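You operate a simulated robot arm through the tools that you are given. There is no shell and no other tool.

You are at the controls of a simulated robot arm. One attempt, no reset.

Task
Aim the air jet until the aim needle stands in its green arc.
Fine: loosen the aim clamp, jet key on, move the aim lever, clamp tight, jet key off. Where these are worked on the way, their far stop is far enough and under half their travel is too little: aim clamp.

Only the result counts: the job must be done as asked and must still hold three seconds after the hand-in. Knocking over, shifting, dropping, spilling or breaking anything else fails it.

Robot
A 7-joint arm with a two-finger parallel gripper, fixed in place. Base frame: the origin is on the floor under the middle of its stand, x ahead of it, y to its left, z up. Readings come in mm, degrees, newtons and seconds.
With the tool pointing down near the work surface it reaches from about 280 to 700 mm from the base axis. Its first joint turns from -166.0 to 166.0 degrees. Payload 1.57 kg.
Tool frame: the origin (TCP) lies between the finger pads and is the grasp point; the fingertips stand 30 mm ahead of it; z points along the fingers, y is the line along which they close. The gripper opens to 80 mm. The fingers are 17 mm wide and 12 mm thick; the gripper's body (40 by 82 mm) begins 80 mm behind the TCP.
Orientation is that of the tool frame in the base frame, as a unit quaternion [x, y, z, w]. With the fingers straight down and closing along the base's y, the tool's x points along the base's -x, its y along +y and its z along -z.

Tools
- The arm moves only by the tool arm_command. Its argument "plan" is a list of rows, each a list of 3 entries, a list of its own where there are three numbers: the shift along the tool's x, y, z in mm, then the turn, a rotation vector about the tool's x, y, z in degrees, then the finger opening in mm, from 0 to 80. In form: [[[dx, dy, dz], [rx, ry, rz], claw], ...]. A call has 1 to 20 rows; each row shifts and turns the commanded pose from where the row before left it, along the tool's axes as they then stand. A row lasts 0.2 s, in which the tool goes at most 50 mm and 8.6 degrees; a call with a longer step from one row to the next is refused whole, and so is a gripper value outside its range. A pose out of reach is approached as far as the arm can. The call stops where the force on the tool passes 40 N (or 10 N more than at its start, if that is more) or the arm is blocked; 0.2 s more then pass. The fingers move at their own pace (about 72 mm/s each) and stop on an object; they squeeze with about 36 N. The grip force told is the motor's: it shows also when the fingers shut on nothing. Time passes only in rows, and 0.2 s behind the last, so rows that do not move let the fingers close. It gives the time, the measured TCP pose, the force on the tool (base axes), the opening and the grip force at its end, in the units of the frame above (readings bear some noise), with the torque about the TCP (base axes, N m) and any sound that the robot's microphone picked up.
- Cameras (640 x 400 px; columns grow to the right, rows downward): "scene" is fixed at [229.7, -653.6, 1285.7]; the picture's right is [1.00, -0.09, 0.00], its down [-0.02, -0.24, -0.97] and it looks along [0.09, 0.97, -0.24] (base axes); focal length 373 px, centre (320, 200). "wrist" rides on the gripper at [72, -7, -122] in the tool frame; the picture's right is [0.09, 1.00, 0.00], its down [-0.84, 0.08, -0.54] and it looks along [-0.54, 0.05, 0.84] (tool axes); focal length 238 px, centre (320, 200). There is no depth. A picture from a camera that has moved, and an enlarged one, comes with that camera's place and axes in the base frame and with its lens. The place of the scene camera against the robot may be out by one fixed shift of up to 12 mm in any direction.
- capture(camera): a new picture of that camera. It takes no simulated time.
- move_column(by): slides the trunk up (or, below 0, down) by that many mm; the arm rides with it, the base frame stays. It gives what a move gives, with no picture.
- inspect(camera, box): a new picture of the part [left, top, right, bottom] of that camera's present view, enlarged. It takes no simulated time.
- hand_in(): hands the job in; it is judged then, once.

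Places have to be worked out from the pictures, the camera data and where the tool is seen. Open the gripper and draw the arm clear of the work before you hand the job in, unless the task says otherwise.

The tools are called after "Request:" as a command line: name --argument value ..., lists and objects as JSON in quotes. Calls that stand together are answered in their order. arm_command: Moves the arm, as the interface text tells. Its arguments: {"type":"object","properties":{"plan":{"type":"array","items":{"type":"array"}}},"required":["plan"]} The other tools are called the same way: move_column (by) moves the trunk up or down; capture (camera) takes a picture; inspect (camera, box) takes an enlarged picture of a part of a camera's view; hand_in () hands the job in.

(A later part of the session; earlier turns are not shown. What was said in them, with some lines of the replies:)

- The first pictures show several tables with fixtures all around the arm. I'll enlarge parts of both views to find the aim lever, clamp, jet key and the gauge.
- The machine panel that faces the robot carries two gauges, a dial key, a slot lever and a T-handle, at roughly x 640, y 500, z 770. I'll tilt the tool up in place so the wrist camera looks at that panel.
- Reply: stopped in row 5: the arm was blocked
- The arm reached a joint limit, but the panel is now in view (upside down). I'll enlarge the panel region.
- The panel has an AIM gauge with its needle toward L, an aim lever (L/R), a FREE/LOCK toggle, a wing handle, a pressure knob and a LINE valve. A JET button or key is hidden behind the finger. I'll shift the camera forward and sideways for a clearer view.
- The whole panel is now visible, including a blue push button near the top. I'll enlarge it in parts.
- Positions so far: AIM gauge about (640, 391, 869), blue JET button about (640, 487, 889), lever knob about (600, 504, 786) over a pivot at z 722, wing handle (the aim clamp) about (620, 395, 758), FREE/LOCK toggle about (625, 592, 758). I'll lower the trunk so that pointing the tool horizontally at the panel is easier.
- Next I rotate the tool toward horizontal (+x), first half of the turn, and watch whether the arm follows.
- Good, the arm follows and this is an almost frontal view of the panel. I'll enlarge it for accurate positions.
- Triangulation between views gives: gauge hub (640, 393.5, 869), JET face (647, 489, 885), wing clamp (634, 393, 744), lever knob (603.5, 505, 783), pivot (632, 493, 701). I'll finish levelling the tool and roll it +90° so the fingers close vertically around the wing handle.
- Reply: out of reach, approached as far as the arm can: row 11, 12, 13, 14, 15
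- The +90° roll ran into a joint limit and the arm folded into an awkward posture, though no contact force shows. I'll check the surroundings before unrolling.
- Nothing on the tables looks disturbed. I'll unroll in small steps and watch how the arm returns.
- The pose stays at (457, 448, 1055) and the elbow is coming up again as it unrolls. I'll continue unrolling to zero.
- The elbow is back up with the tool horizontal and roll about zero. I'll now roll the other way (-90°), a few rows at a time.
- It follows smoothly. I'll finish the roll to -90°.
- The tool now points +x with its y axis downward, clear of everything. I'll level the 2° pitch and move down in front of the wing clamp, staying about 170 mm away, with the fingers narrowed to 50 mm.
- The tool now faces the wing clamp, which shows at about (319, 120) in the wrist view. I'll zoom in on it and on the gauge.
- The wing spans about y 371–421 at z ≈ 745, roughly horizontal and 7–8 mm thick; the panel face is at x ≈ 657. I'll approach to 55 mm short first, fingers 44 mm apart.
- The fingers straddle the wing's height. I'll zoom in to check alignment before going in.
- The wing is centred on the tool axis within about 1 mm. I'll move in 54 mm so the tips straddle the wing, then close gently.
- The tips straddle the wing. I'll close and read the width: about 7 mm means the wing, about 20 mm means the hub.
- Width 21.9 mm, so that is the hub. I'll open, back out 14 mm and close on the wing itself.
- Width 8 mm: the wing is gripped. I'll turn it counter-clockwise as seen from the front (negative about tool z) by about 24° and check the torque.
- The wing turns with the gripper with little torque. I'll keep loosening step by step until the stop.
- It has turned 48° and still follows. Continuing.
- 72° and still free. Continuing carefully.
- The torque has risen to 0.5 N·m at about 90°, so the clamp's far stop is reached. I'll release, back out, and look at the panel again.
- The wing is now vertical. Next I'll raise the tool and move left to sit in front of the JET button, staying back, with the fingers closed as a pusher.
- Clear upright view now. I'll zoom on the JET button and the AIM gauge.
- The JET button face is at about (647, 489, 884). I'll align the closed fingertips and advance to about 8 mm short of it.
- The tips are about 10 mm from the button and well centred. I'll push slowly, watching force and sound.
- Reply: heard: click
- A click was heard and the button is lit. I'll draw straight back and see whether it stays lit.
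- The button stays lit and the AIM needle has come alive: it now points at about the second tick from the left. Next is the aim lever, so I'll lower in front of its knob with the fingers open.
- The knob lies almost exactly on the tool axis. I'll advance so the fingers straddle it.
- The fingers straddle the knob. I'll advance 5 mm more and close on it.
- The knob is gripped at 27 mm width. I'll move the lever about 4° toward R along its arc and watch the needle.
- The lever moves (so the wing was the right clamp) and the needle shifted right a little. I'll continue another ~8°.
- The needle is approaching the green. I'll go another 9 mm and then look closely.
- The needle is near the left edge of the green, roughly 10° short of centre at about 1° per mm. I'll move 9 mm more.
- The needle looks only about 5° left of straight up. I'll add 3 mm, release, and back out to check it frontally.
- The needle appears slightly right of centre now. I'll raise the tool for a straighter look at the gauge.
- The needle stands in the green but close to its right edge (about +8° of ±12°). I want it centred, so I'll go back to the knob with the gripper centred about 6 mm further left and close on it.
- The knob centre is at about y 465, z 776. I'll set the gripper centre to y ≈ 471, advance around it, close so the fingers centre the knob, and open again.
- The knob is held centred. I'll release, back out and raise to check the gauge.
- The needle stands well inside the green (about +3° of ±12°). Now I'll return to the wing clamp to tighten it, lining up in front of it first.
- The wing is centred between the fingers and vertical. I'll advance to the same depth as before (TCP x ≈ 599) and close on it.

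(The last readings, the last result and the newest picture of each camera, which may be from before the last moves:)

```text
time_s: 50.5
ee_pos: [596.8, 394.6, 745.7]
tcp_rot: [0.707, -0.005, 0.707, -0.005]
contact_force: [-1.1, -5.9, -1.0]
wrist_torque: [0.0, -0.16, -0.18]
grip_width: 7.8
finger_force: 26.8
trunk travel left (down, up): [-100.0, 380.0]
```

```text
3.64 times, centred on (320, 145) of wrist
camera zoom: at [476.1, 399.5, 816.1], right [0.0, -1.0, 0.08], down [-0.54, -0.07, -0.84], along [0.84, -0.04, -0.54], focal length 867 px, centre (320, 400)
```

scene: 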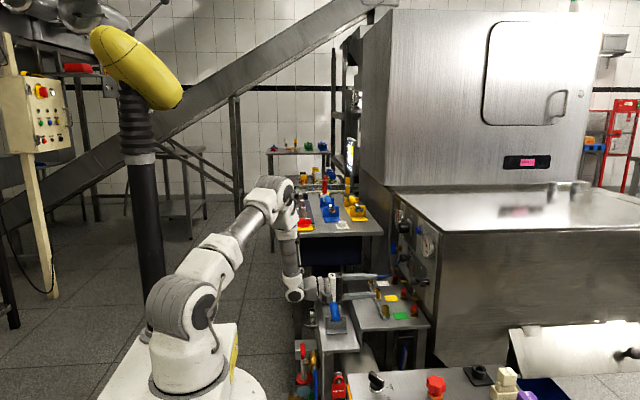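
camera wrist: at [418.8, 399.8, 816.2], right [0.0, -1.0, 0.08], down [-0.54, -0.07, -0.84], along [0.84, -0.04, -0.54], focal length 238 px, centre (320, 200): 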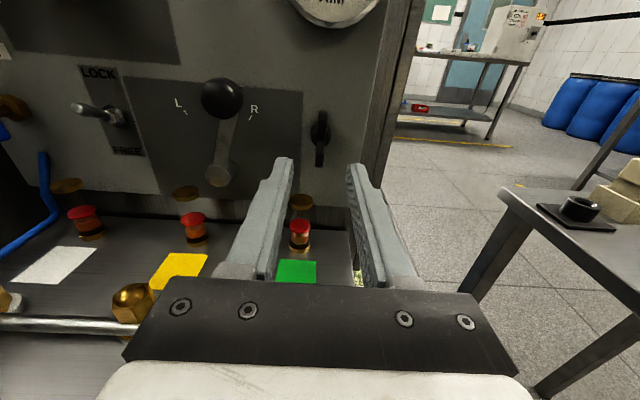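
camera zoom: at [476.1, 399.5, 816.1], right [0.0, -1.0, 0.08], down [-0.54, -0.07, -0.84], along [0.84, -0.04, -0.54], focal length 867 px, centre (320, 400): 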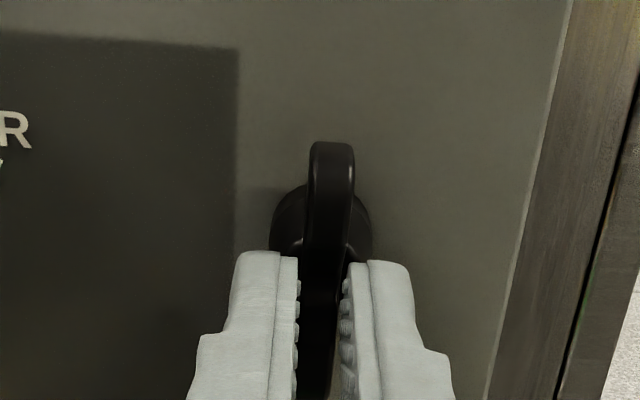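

The wing is gripped (7.8 mm). I'll turn it clockwise (positive about tool z) back toward tight, the first 72°.

Request:
arm_command --plan '[[[0, 0, 0], [0, 0, 6], 0], [[0, 0, 0], [0, 0, 6], 0], [[0, 0, 0], [0, 0, 6], 0], [[0, 0, 0], [0, 0, 6], 0], [[0, 0, 0], [0, 0, 6], 0], [[0, 0, 0], [0, 0, 6], 0], [[0, 0, 0], [0, 0, 6], 0], [[0, 0, 0], [0, 0, 6], 0], [[0, 0, 0], [0, 0, 6], 0], [[0, 0, 0], [0, 0, 6], 0], [[0, 0, 0], [0, 0, 6], 0], [[0, 0, 0], [0, 0, 6], 0]]'

Request:
inspect --camera "wrist" --box '[240, 90, 400, 200]'

Request:
inspect --camera "scene" --box '[416, 228, 442, 250]'

```text
time_s: 53.1
ee_pos: [597.6, 396.0, 745.2]
tcp_rot: [0.569, -0.419, 0.569, -0.421]
contact_force: [21.0, -8.8, -1.4]
wrist_torque: [0.0, -0.06, -0.62]
grip_width: 7.7
finger_force: 26.9
trunk travel left (down, up): [-100.0, 380.0]
```

```text
3.64 times, centred on (320, 145) of wrist
camera zoom: at [476.2, 327.6, 771.8], right [0.0, -0.38, -0.93], down [-0.54, 0.78, -0.32], along [0.84, 0.5, -0.2], focal length 867 px, centre (320, 400)
```

zoom: 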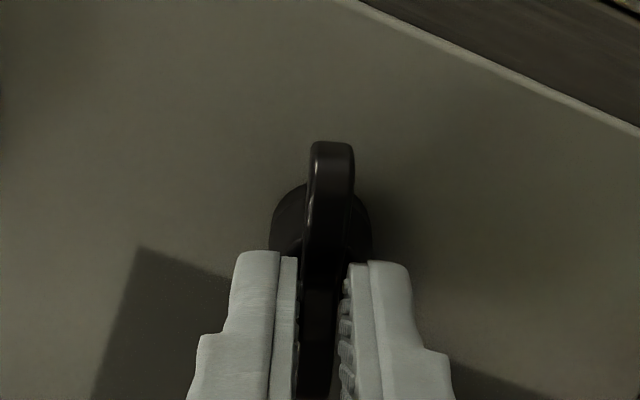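

```text
16.00 times, centred on (429, 239) of scene
camera zoom: at [229.7, -653.6, 1285.7], right [1.0, -0.09, 0.0], down [-0.02, -0.24, -0.97], along [0.09, 0.97, -0.24], focal length 5964 px, centre (-1424, -424)
```

zoom: 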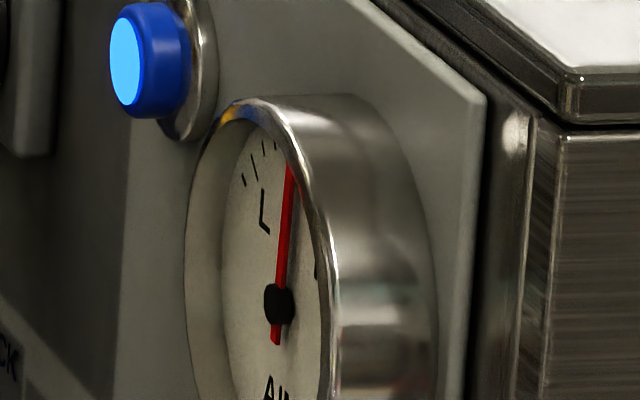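

It follows, with a 21 N pull toward the panel, so I'll give about 1.5 mm forward while finishing the turn in small steps.

Request:
arm_command --plan '[[[0, 0, 0.8], [0, 0, 5], 0], [[0, 0, 0.7], [0, 0, 5], 0], [[0, 0, 0], [0, 0, 4], 0]]'

Request:
inspect --camera "wrist" --box '[240, 90, 400, 200]'

```text
time_s: 53.9
ee_pos: [597.3, 395.3, 744.5]
tcp_rot: [0.514, -0.485, 0.513, -0.487]
contact_force: [-2.6, -15.8, 4.8]
wrist_torque: [-0.01, -0.11, -1.05]
grip_width: 7.6
finger_force: 26.6
trunk travel left (down, up): [-100.0, 380.0]
```

```text
3.64 times, centred on (320, 145) of wrist
camera zoom: at [476.3, 322.9, 755.1], right [0.0, -0.15, -0.99], down [-0.54, 0.83, -0.12], along [0.84, 0.54, -0.08], focal length 867 px, centre (320, 400)
```

zoom: 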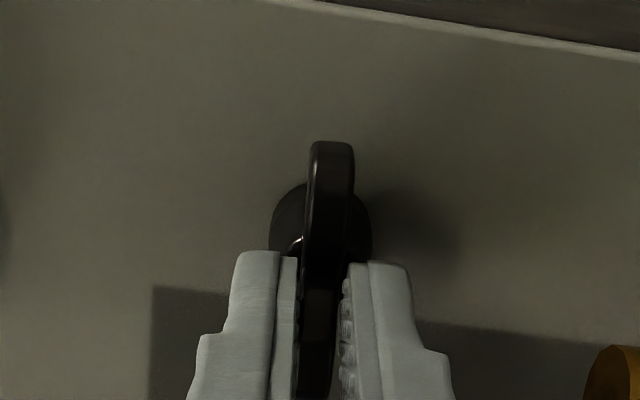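

86° turned back with no stop yet. I'll continue a few degrees while easing the sideways load.

Request:
arm_command --plan '[[[0.7, 0, 0], [0, 0, 3], 0], [[0, 0, 0], [0, 0, 3], 0]]'

```text
time_s: 54.5
ee_pos: [598.3, 395.3, 746.5]
tcp_rot: [-0.488, 0.51, -0.487, 0.514]
contact_force: [-3.2, -11.3, 4.7]
wrist_torque: [-0.5, 0.04, -0.45]
grip_width: 8.3
finger_force: 27.0
trunk travel left (down, up): [-100.0, 380.0]
```

Torque of -0.5 N·m shows the clamp is at its tight stop. I'll release, back out straight, and view the gauge and wing.

Request:
arm_command --plan '[[[0, 0, 0], [0, 0, -1], 9], [[0, 0, 0], [0, 0, 0], 36], [[0, 0, 0], [0, 0, 0], 36], [[0, 0, -15], [0, 0, 0], 36], [[0, 0, -35], [0, 0, 0], 36], [[0, 0, -40], [0, 0, 0], 36], [[0, 0, 0], [0, 0, 0], 36]]'

Request:
capture --camera "wrist"

Request:
inspect --camera "wrist" --box '[140, 40, 380, 220]'

```text
time_s: 56.1
ee_pos: [506.9, 396.2, 743.5]
tcp_rot: [-0.492, 0.506, -0.492, 0.509]
contact_force: [0.7, -0.5, -1.4]
wrist_torque: [-0.01, -0.03, -0.02]
grip_width: 36.2
finger_force: 0.2
trunk travel left (down, up): [-100.0, 380.0]
```

```text
taken
camera wrist: at [385.8, 322.9, 747.9], right [0.0, -0.06, -1.0], down [-0.54, 0.84, -0.05], along [0.84, 0.54, -0.03], focal length 238 px, centre (320, 200)
```

wrist: 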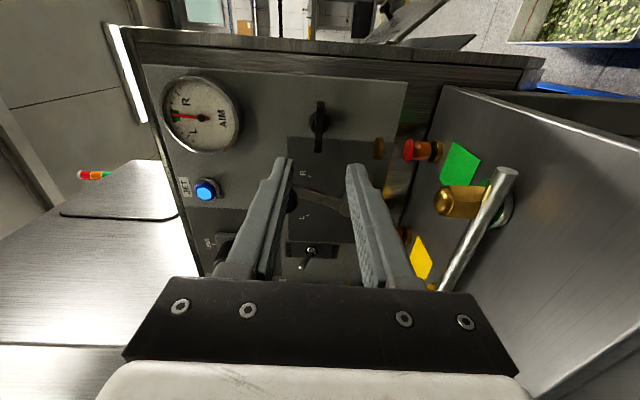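

```text
2.22 times, centred on (260, 130) of wrist
camera zoom: at [385.8, 322.9, 747.9], right [0.0, -0.06, -1.0], down [-0.54, 0.84, -0.05], along [0.84, 0.54, -0.03], focal length 530 px, centre (453, 356)
```

zoom: 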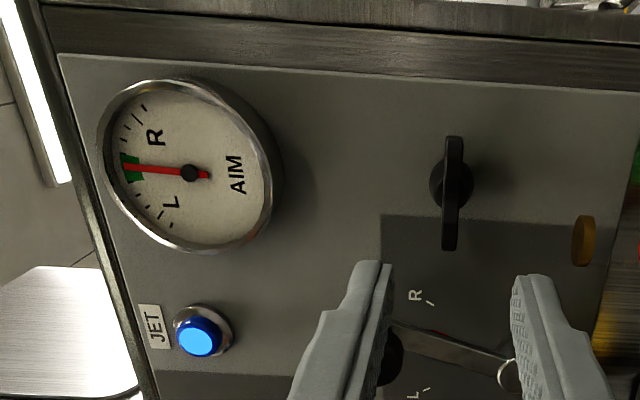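

The clamp is tight, the wing is back in its starting position, and the needle is still in the green. Next I'll move to the JET button with closed fingers to switch it off.

Request:
arm_command --plan '[[[-24.3, -34.5, 0], [0, 0, 0], 10], [[-24.3, -34.5, 0], [0, 0, 0], 0], [[-24.3, -34.5, 0], [0, 0, 0], 0], [[-24.3, -34.5, 0], [0, 0, 0], 0], [[0, 0, 0], [0, 0, 0], 0]]'

Request:
capture --camera "wrist"

Request:
inspect --camera "wrist" --box '[240, 60, 400, 180]'

```text
time_s: 57.3
ee_pos: [506.0, 490.7, 884.9]
tcp_rot: [-0.493, 0.507, -0.491, 0.509]
contact_force: [0.8, -0.4, -0.5]
wrist_torque: [0.0, -0.01, 0.02]
grip_width: 0.2
finger_force: 21.9
trunk travel left (down, up): [-100.0, 380.0]
```

```text
taken
camera wrist: at [385.4, 417.0, 889.2], right [0.0, -0.06, -1.0], down [-0.54, 0.84, -0.05], along [0.84, 0.54, -0.03], focal length 238 px, centre (320, 200)
```

wrist: 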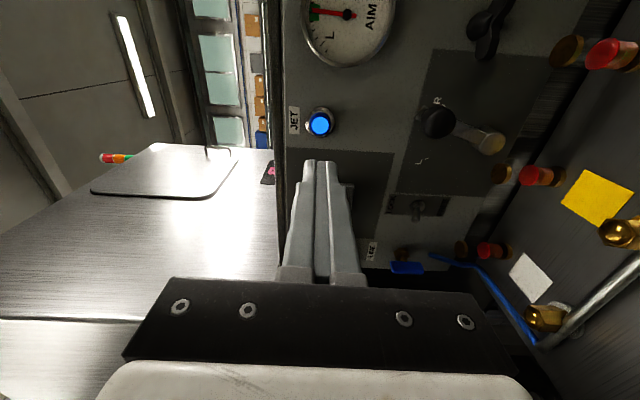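

```text
3.33 times, centred on (320, 120) of wrist
camera zoom: at [385.4, 417.0, 889.2], right [0.0, -0.06, -1.0], down [-0.54, 0.84, -0.05], along [0.84, 0.54, -0.03], focal length 794 px, centre (320, 467)
```

zoom: 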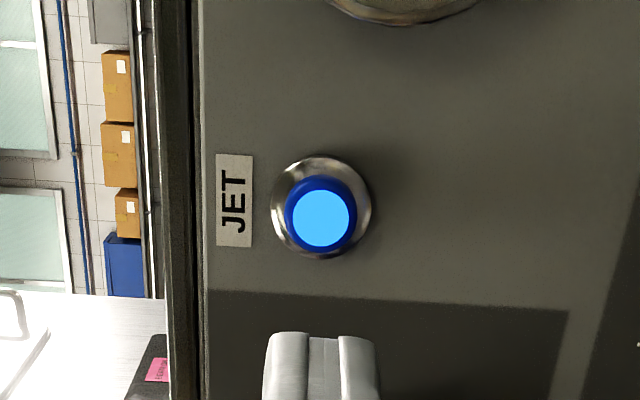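

The button is centred on the tool axis. I'll advance to about 10 mm short, then press slowly as before.

Request:
arm_command --plan '[[[0, 0, 30], [0, 0, 0], 0], [[0, 0, 35], [0, 0, 0], 0], [[0, 0, 25], [0, 0, 0], 0], [[0, 0, 10], [0, 0, 0], 0], [[0, 0, 4], [0, 0, 0], 0], [[0, 0, 3], [0, 0, 0], 0], [[0, 0, 2], [0, 0, 0], 0], [[0, 0, 2], [0, 0, 0], 0]]'

Request:
inspect --camera "scene" --box '[390, 210, 450, 260]'

Request:
capture --camera "wrist"

```text
time_s: 59.1
ee_pos: [618.4, 488.5, 886.0]
tcp_rot: [-0.494, 0.507, -0.492, 0.507]
contact_force: [-6.6, -2.6, -0.1]
wrist_torque: [0.0, 0.07, -0.09]
grip_width: 0.0
finger_force: 20.9
trunk travel left (down, up): [-100.0, 380.0]
heard: click
```

```text
8.00 times, centred on (420, 235) of scene
camera zoom: at [229.7, -653.6, 1285.7], right [1.0, -0.09, 0.0], down [-0.02, -0.24, -0.97], along [0.09, 0.97, -0.24], focal length 2982 px, centre (-480, -80)
```

zoom: 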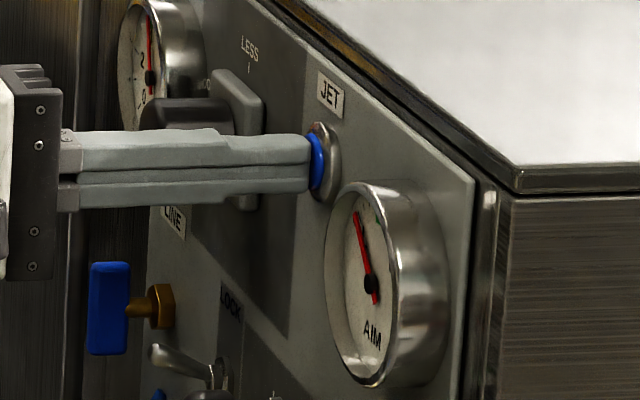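

```text
taken
camera wrist: at [496.2, 415.4, 889.1], right [0.0, -0.06, -1.0], down [-0.54, 0.84, -0.05], along [0.84, 0.54, -0.03], focal length 238 px, centre (320, 200)
```

wrist: 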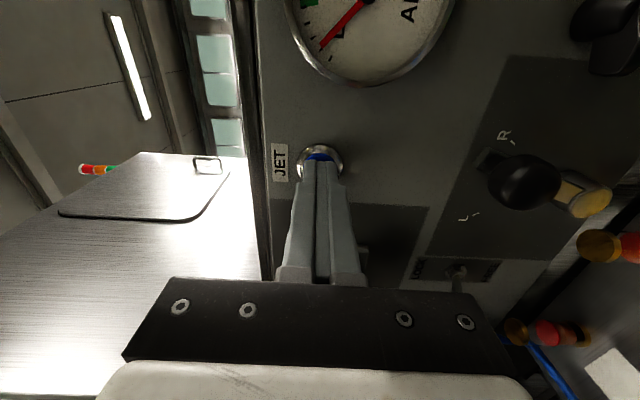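

A click, the lamp is out, and the needle swung left. I'll back off and look at where the needle rests now.

Request:
arm_command --plan '[[[0, 0, -5], [0, 0, 0], 0], [[0, 0, -25], [0, 0, 0], 0], [[0, 0, -40], [0, 0, 0], 0], [[0, 0, -45], [0, 0, 0], 0], [[0, 0, 0], [0, 0, 0], 0], [[0, 0, 0], [0, 0, 0], 0]]'

Request:
capture --camera "wrist"

Request:
inspect --camera "wrist" --box '[280, 0, 440, 150]'

```text
time_s: 60.5
ee_pos: [503.0, 489.0, 884.5]
tcp_rot: [-0.492, 0.506, -0.492, 0.51]
contact_force: [1.5, 0.5, -0.1]
wrist_torque: [0.02, 0.0, -0.01]
grip_width: 0.0
finger_force: 21.4
trunk travel left (down, up): [-100.0, 380.0]
```

```text
taken
camera wrist: at [382.6, 415.8, 888.6], right [0.0, -0.06, -1.0], down [-0.54, 0.84, -0.05], along [0.84, 0.54, -0.03], focal length 238 px, centre (320, 200)
```

wrist: 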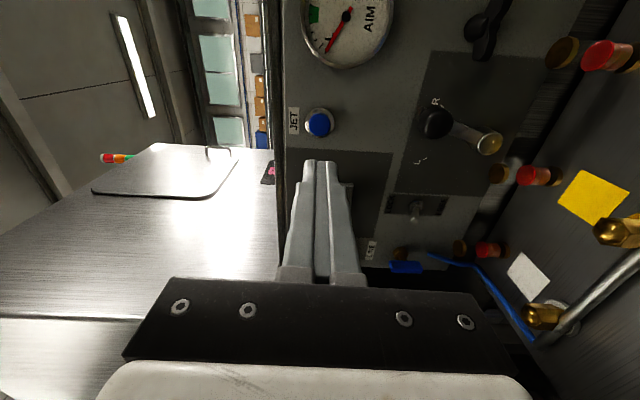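

```text
2.67 times, centred on (360, 75) of wrist
camera zoom: at [382.6, 415.8, 888.6], right [0.0, -0.06, -1.0], down [-0.54, 0.84, -0.05], along [0.84, 0.54, -0.03], focal length 636 px, centre (213, 533)
```

zoom: 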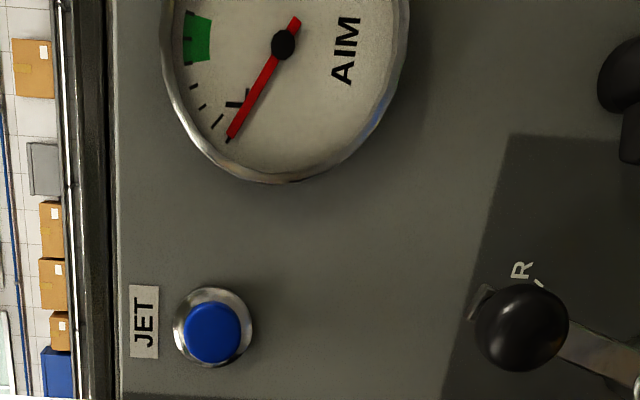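

With the jet off the needle rests on its left stop, exactly where it sat before the jet was first switched on. So it only indicates with the jet on, and it stood in the green with the clamp tight. All listed steps are done; I'll open the gripper, draw clear, and take a last look at everything.

Request:
arm_command --plan '[[[0, 0, -25], [0, 0, 0], 20], [[0, -20, -25], [0, 0, 0], 40], [[0, -25, -20], [0, 0, 0], 60], [[0, -25, 0], [0, 0, 0], 60], [[0, 0, 0], [0, 0, 0], 60]]'

Request:
capture --camera "wrist"

Request:
capture --camera "scene"

Request:
inspect --camera "scene" --box '[380, 190, 460, 300]'

```text
time_s: 61.7
ee_pos: [434.2, 486.8, 954.1]
tcp_rot: [-0.492, 0.507, -0.491, 0.509]
contact_force: [-0.4, 0.5, 0.0]
wrist_torque: [-0.01, -0.02, 0.01]
grip_width: 59.9
finger_force: 0.1
trunk travel left (down, up): [-100.0, 380.0]
```

```text
taken
camera wrist: at [313.1, 413.3, 959.0], right [0.0, -0.06, -1.0], down [-0.54, 0.84, -0.05], along [0.84, 0.54, -0.03], focal length 238 px, centre (320, 200)
```

wrist: 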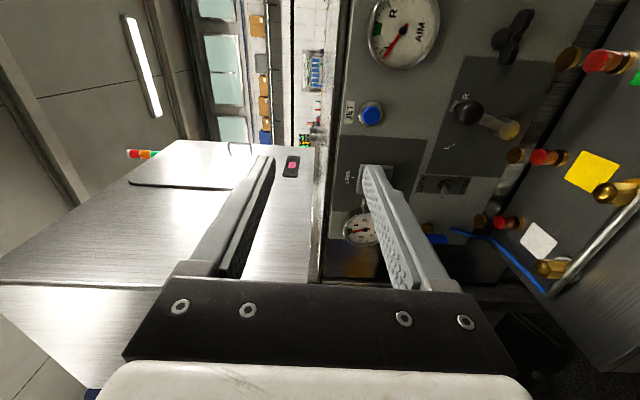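

```text
taken
```

scene: 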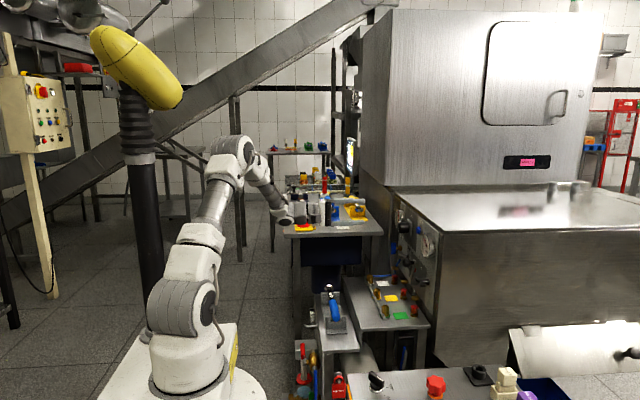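

```text
3.64 times, centred on (420, 245) of scene
camera zoom: at [229.7, -653.6, 1285.7], right [1.0, -0.09, 0.0], down [-0.02, -0.24, -0.97], along [0.09, 0.97, -0.24], focal length 1355 px, centre (-44, 36)
```

zoom: 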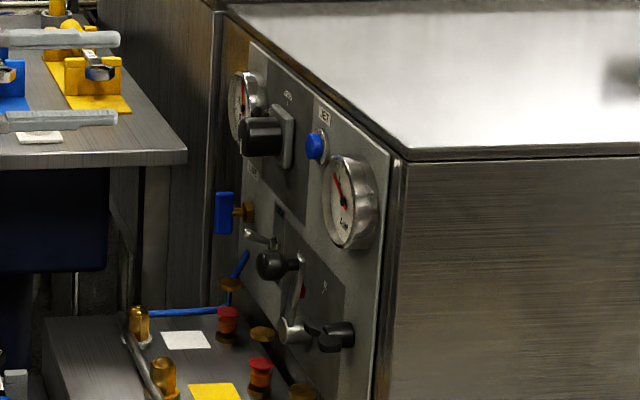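

The panel is as intended: lever moved, clamp wing back in its tight position, jet lamp out, and the toggle, pressure knob and LINE valve untouched. I'll compare the tool tables with the first picture before handing in.

Request:
inspect --camera "scene" --box '[260, 130, 400, 250]'

Request:
inspect --camera "scene" --box '[280, 260, 460, 400]'

Request:
inspect --camera "wrist" --box '[340, 0, 560, 200]'

```text
3.33 times, centred on (330, 190) of scene
camera zoom: at [229.7, -653.6, 1285.7], right [1.0, -0.09, 0.0], down [-0.02, -0.24, -0.97], along [0.09, 0.97, -0.24], focal length 1242 px, centre (287, 233)
```

zoom: 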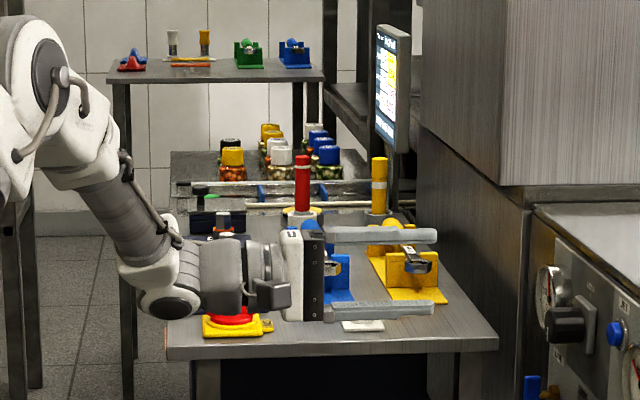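

```text
2.86 times, centred on (370, 330) of scene
camera zoom: at [229.7, -653.6, 1285.7], right [1.0, -0.09, 0.0], down [-0.02, -0.24, -0.97], along [0.09, 0.97, -0.24], focal length 1065 px, centre (177, -171)
```

zoom: 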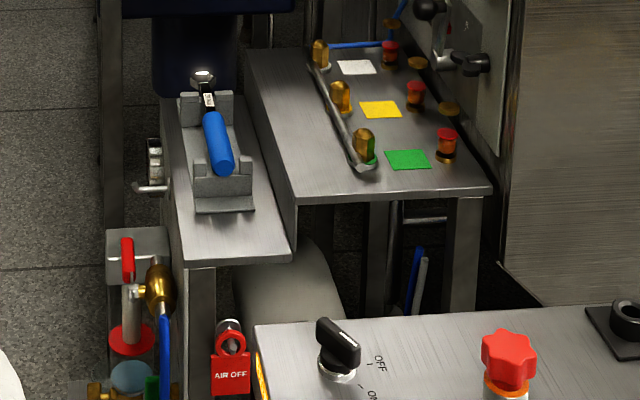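

```text
2.00 times, centred on (450, 100) of wrist
camera zoom: at [313.1, 413.3, 959.0], right [0.0, -0.06, -1.0], down [-0.54, 0.84, -0.05], along [0.84, 0.54, -0.03], focal length 477 px, centre (60, 400)
```

zoom: 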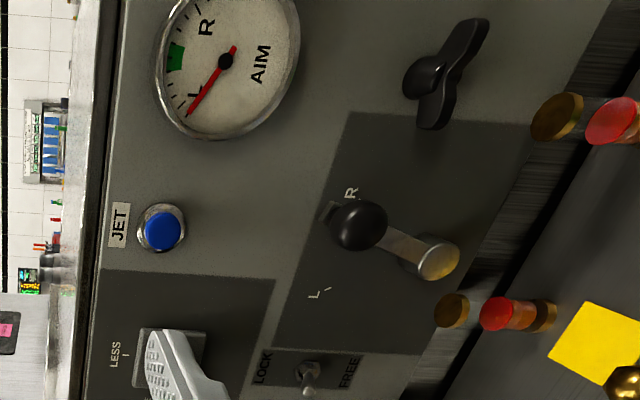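

Nothing else on the tables has moved. The lever sits where the needle read green with the jet on, the clamp is tight, the jet key is off, and the gripper is open and clear. Handing in.

Request:
hand_in

```text
The job is handed in.
```

I set the aim lever so the needle stood in the green arc with the jet on, then tightened the clamp, switched the jet off and handed the job in. The needle read green before and after tightening, slightly right of centre: about +3° in an arc of about ±12°.

**Needle with the jet off:** it does not show green now. It rests on its left stop, as it did before I first switched the jet on, so it only indicates while the jet is on. I left the jet off because your step list ends with "jet key off". If the job is judged on the needle itself at hand-in, it will read as out of the green.

- **Aim clamp:** I turned the wing handle about 90° to its loose stop, then back until it met the tight stop.
- **Jet key:** pressed on, then off. Each press clicked and the lamp changed.
- **Other fixtures:** the FREE/LOCK toggle, pressure knob and LINE valve were not touched, and nothing on the tables looks moved in the final pictures.

Early on, one tool roll ran into a joint limit and the arm swung into an awkward posture. No contact force showed and nothing was hit, and I rolled the other way after that.
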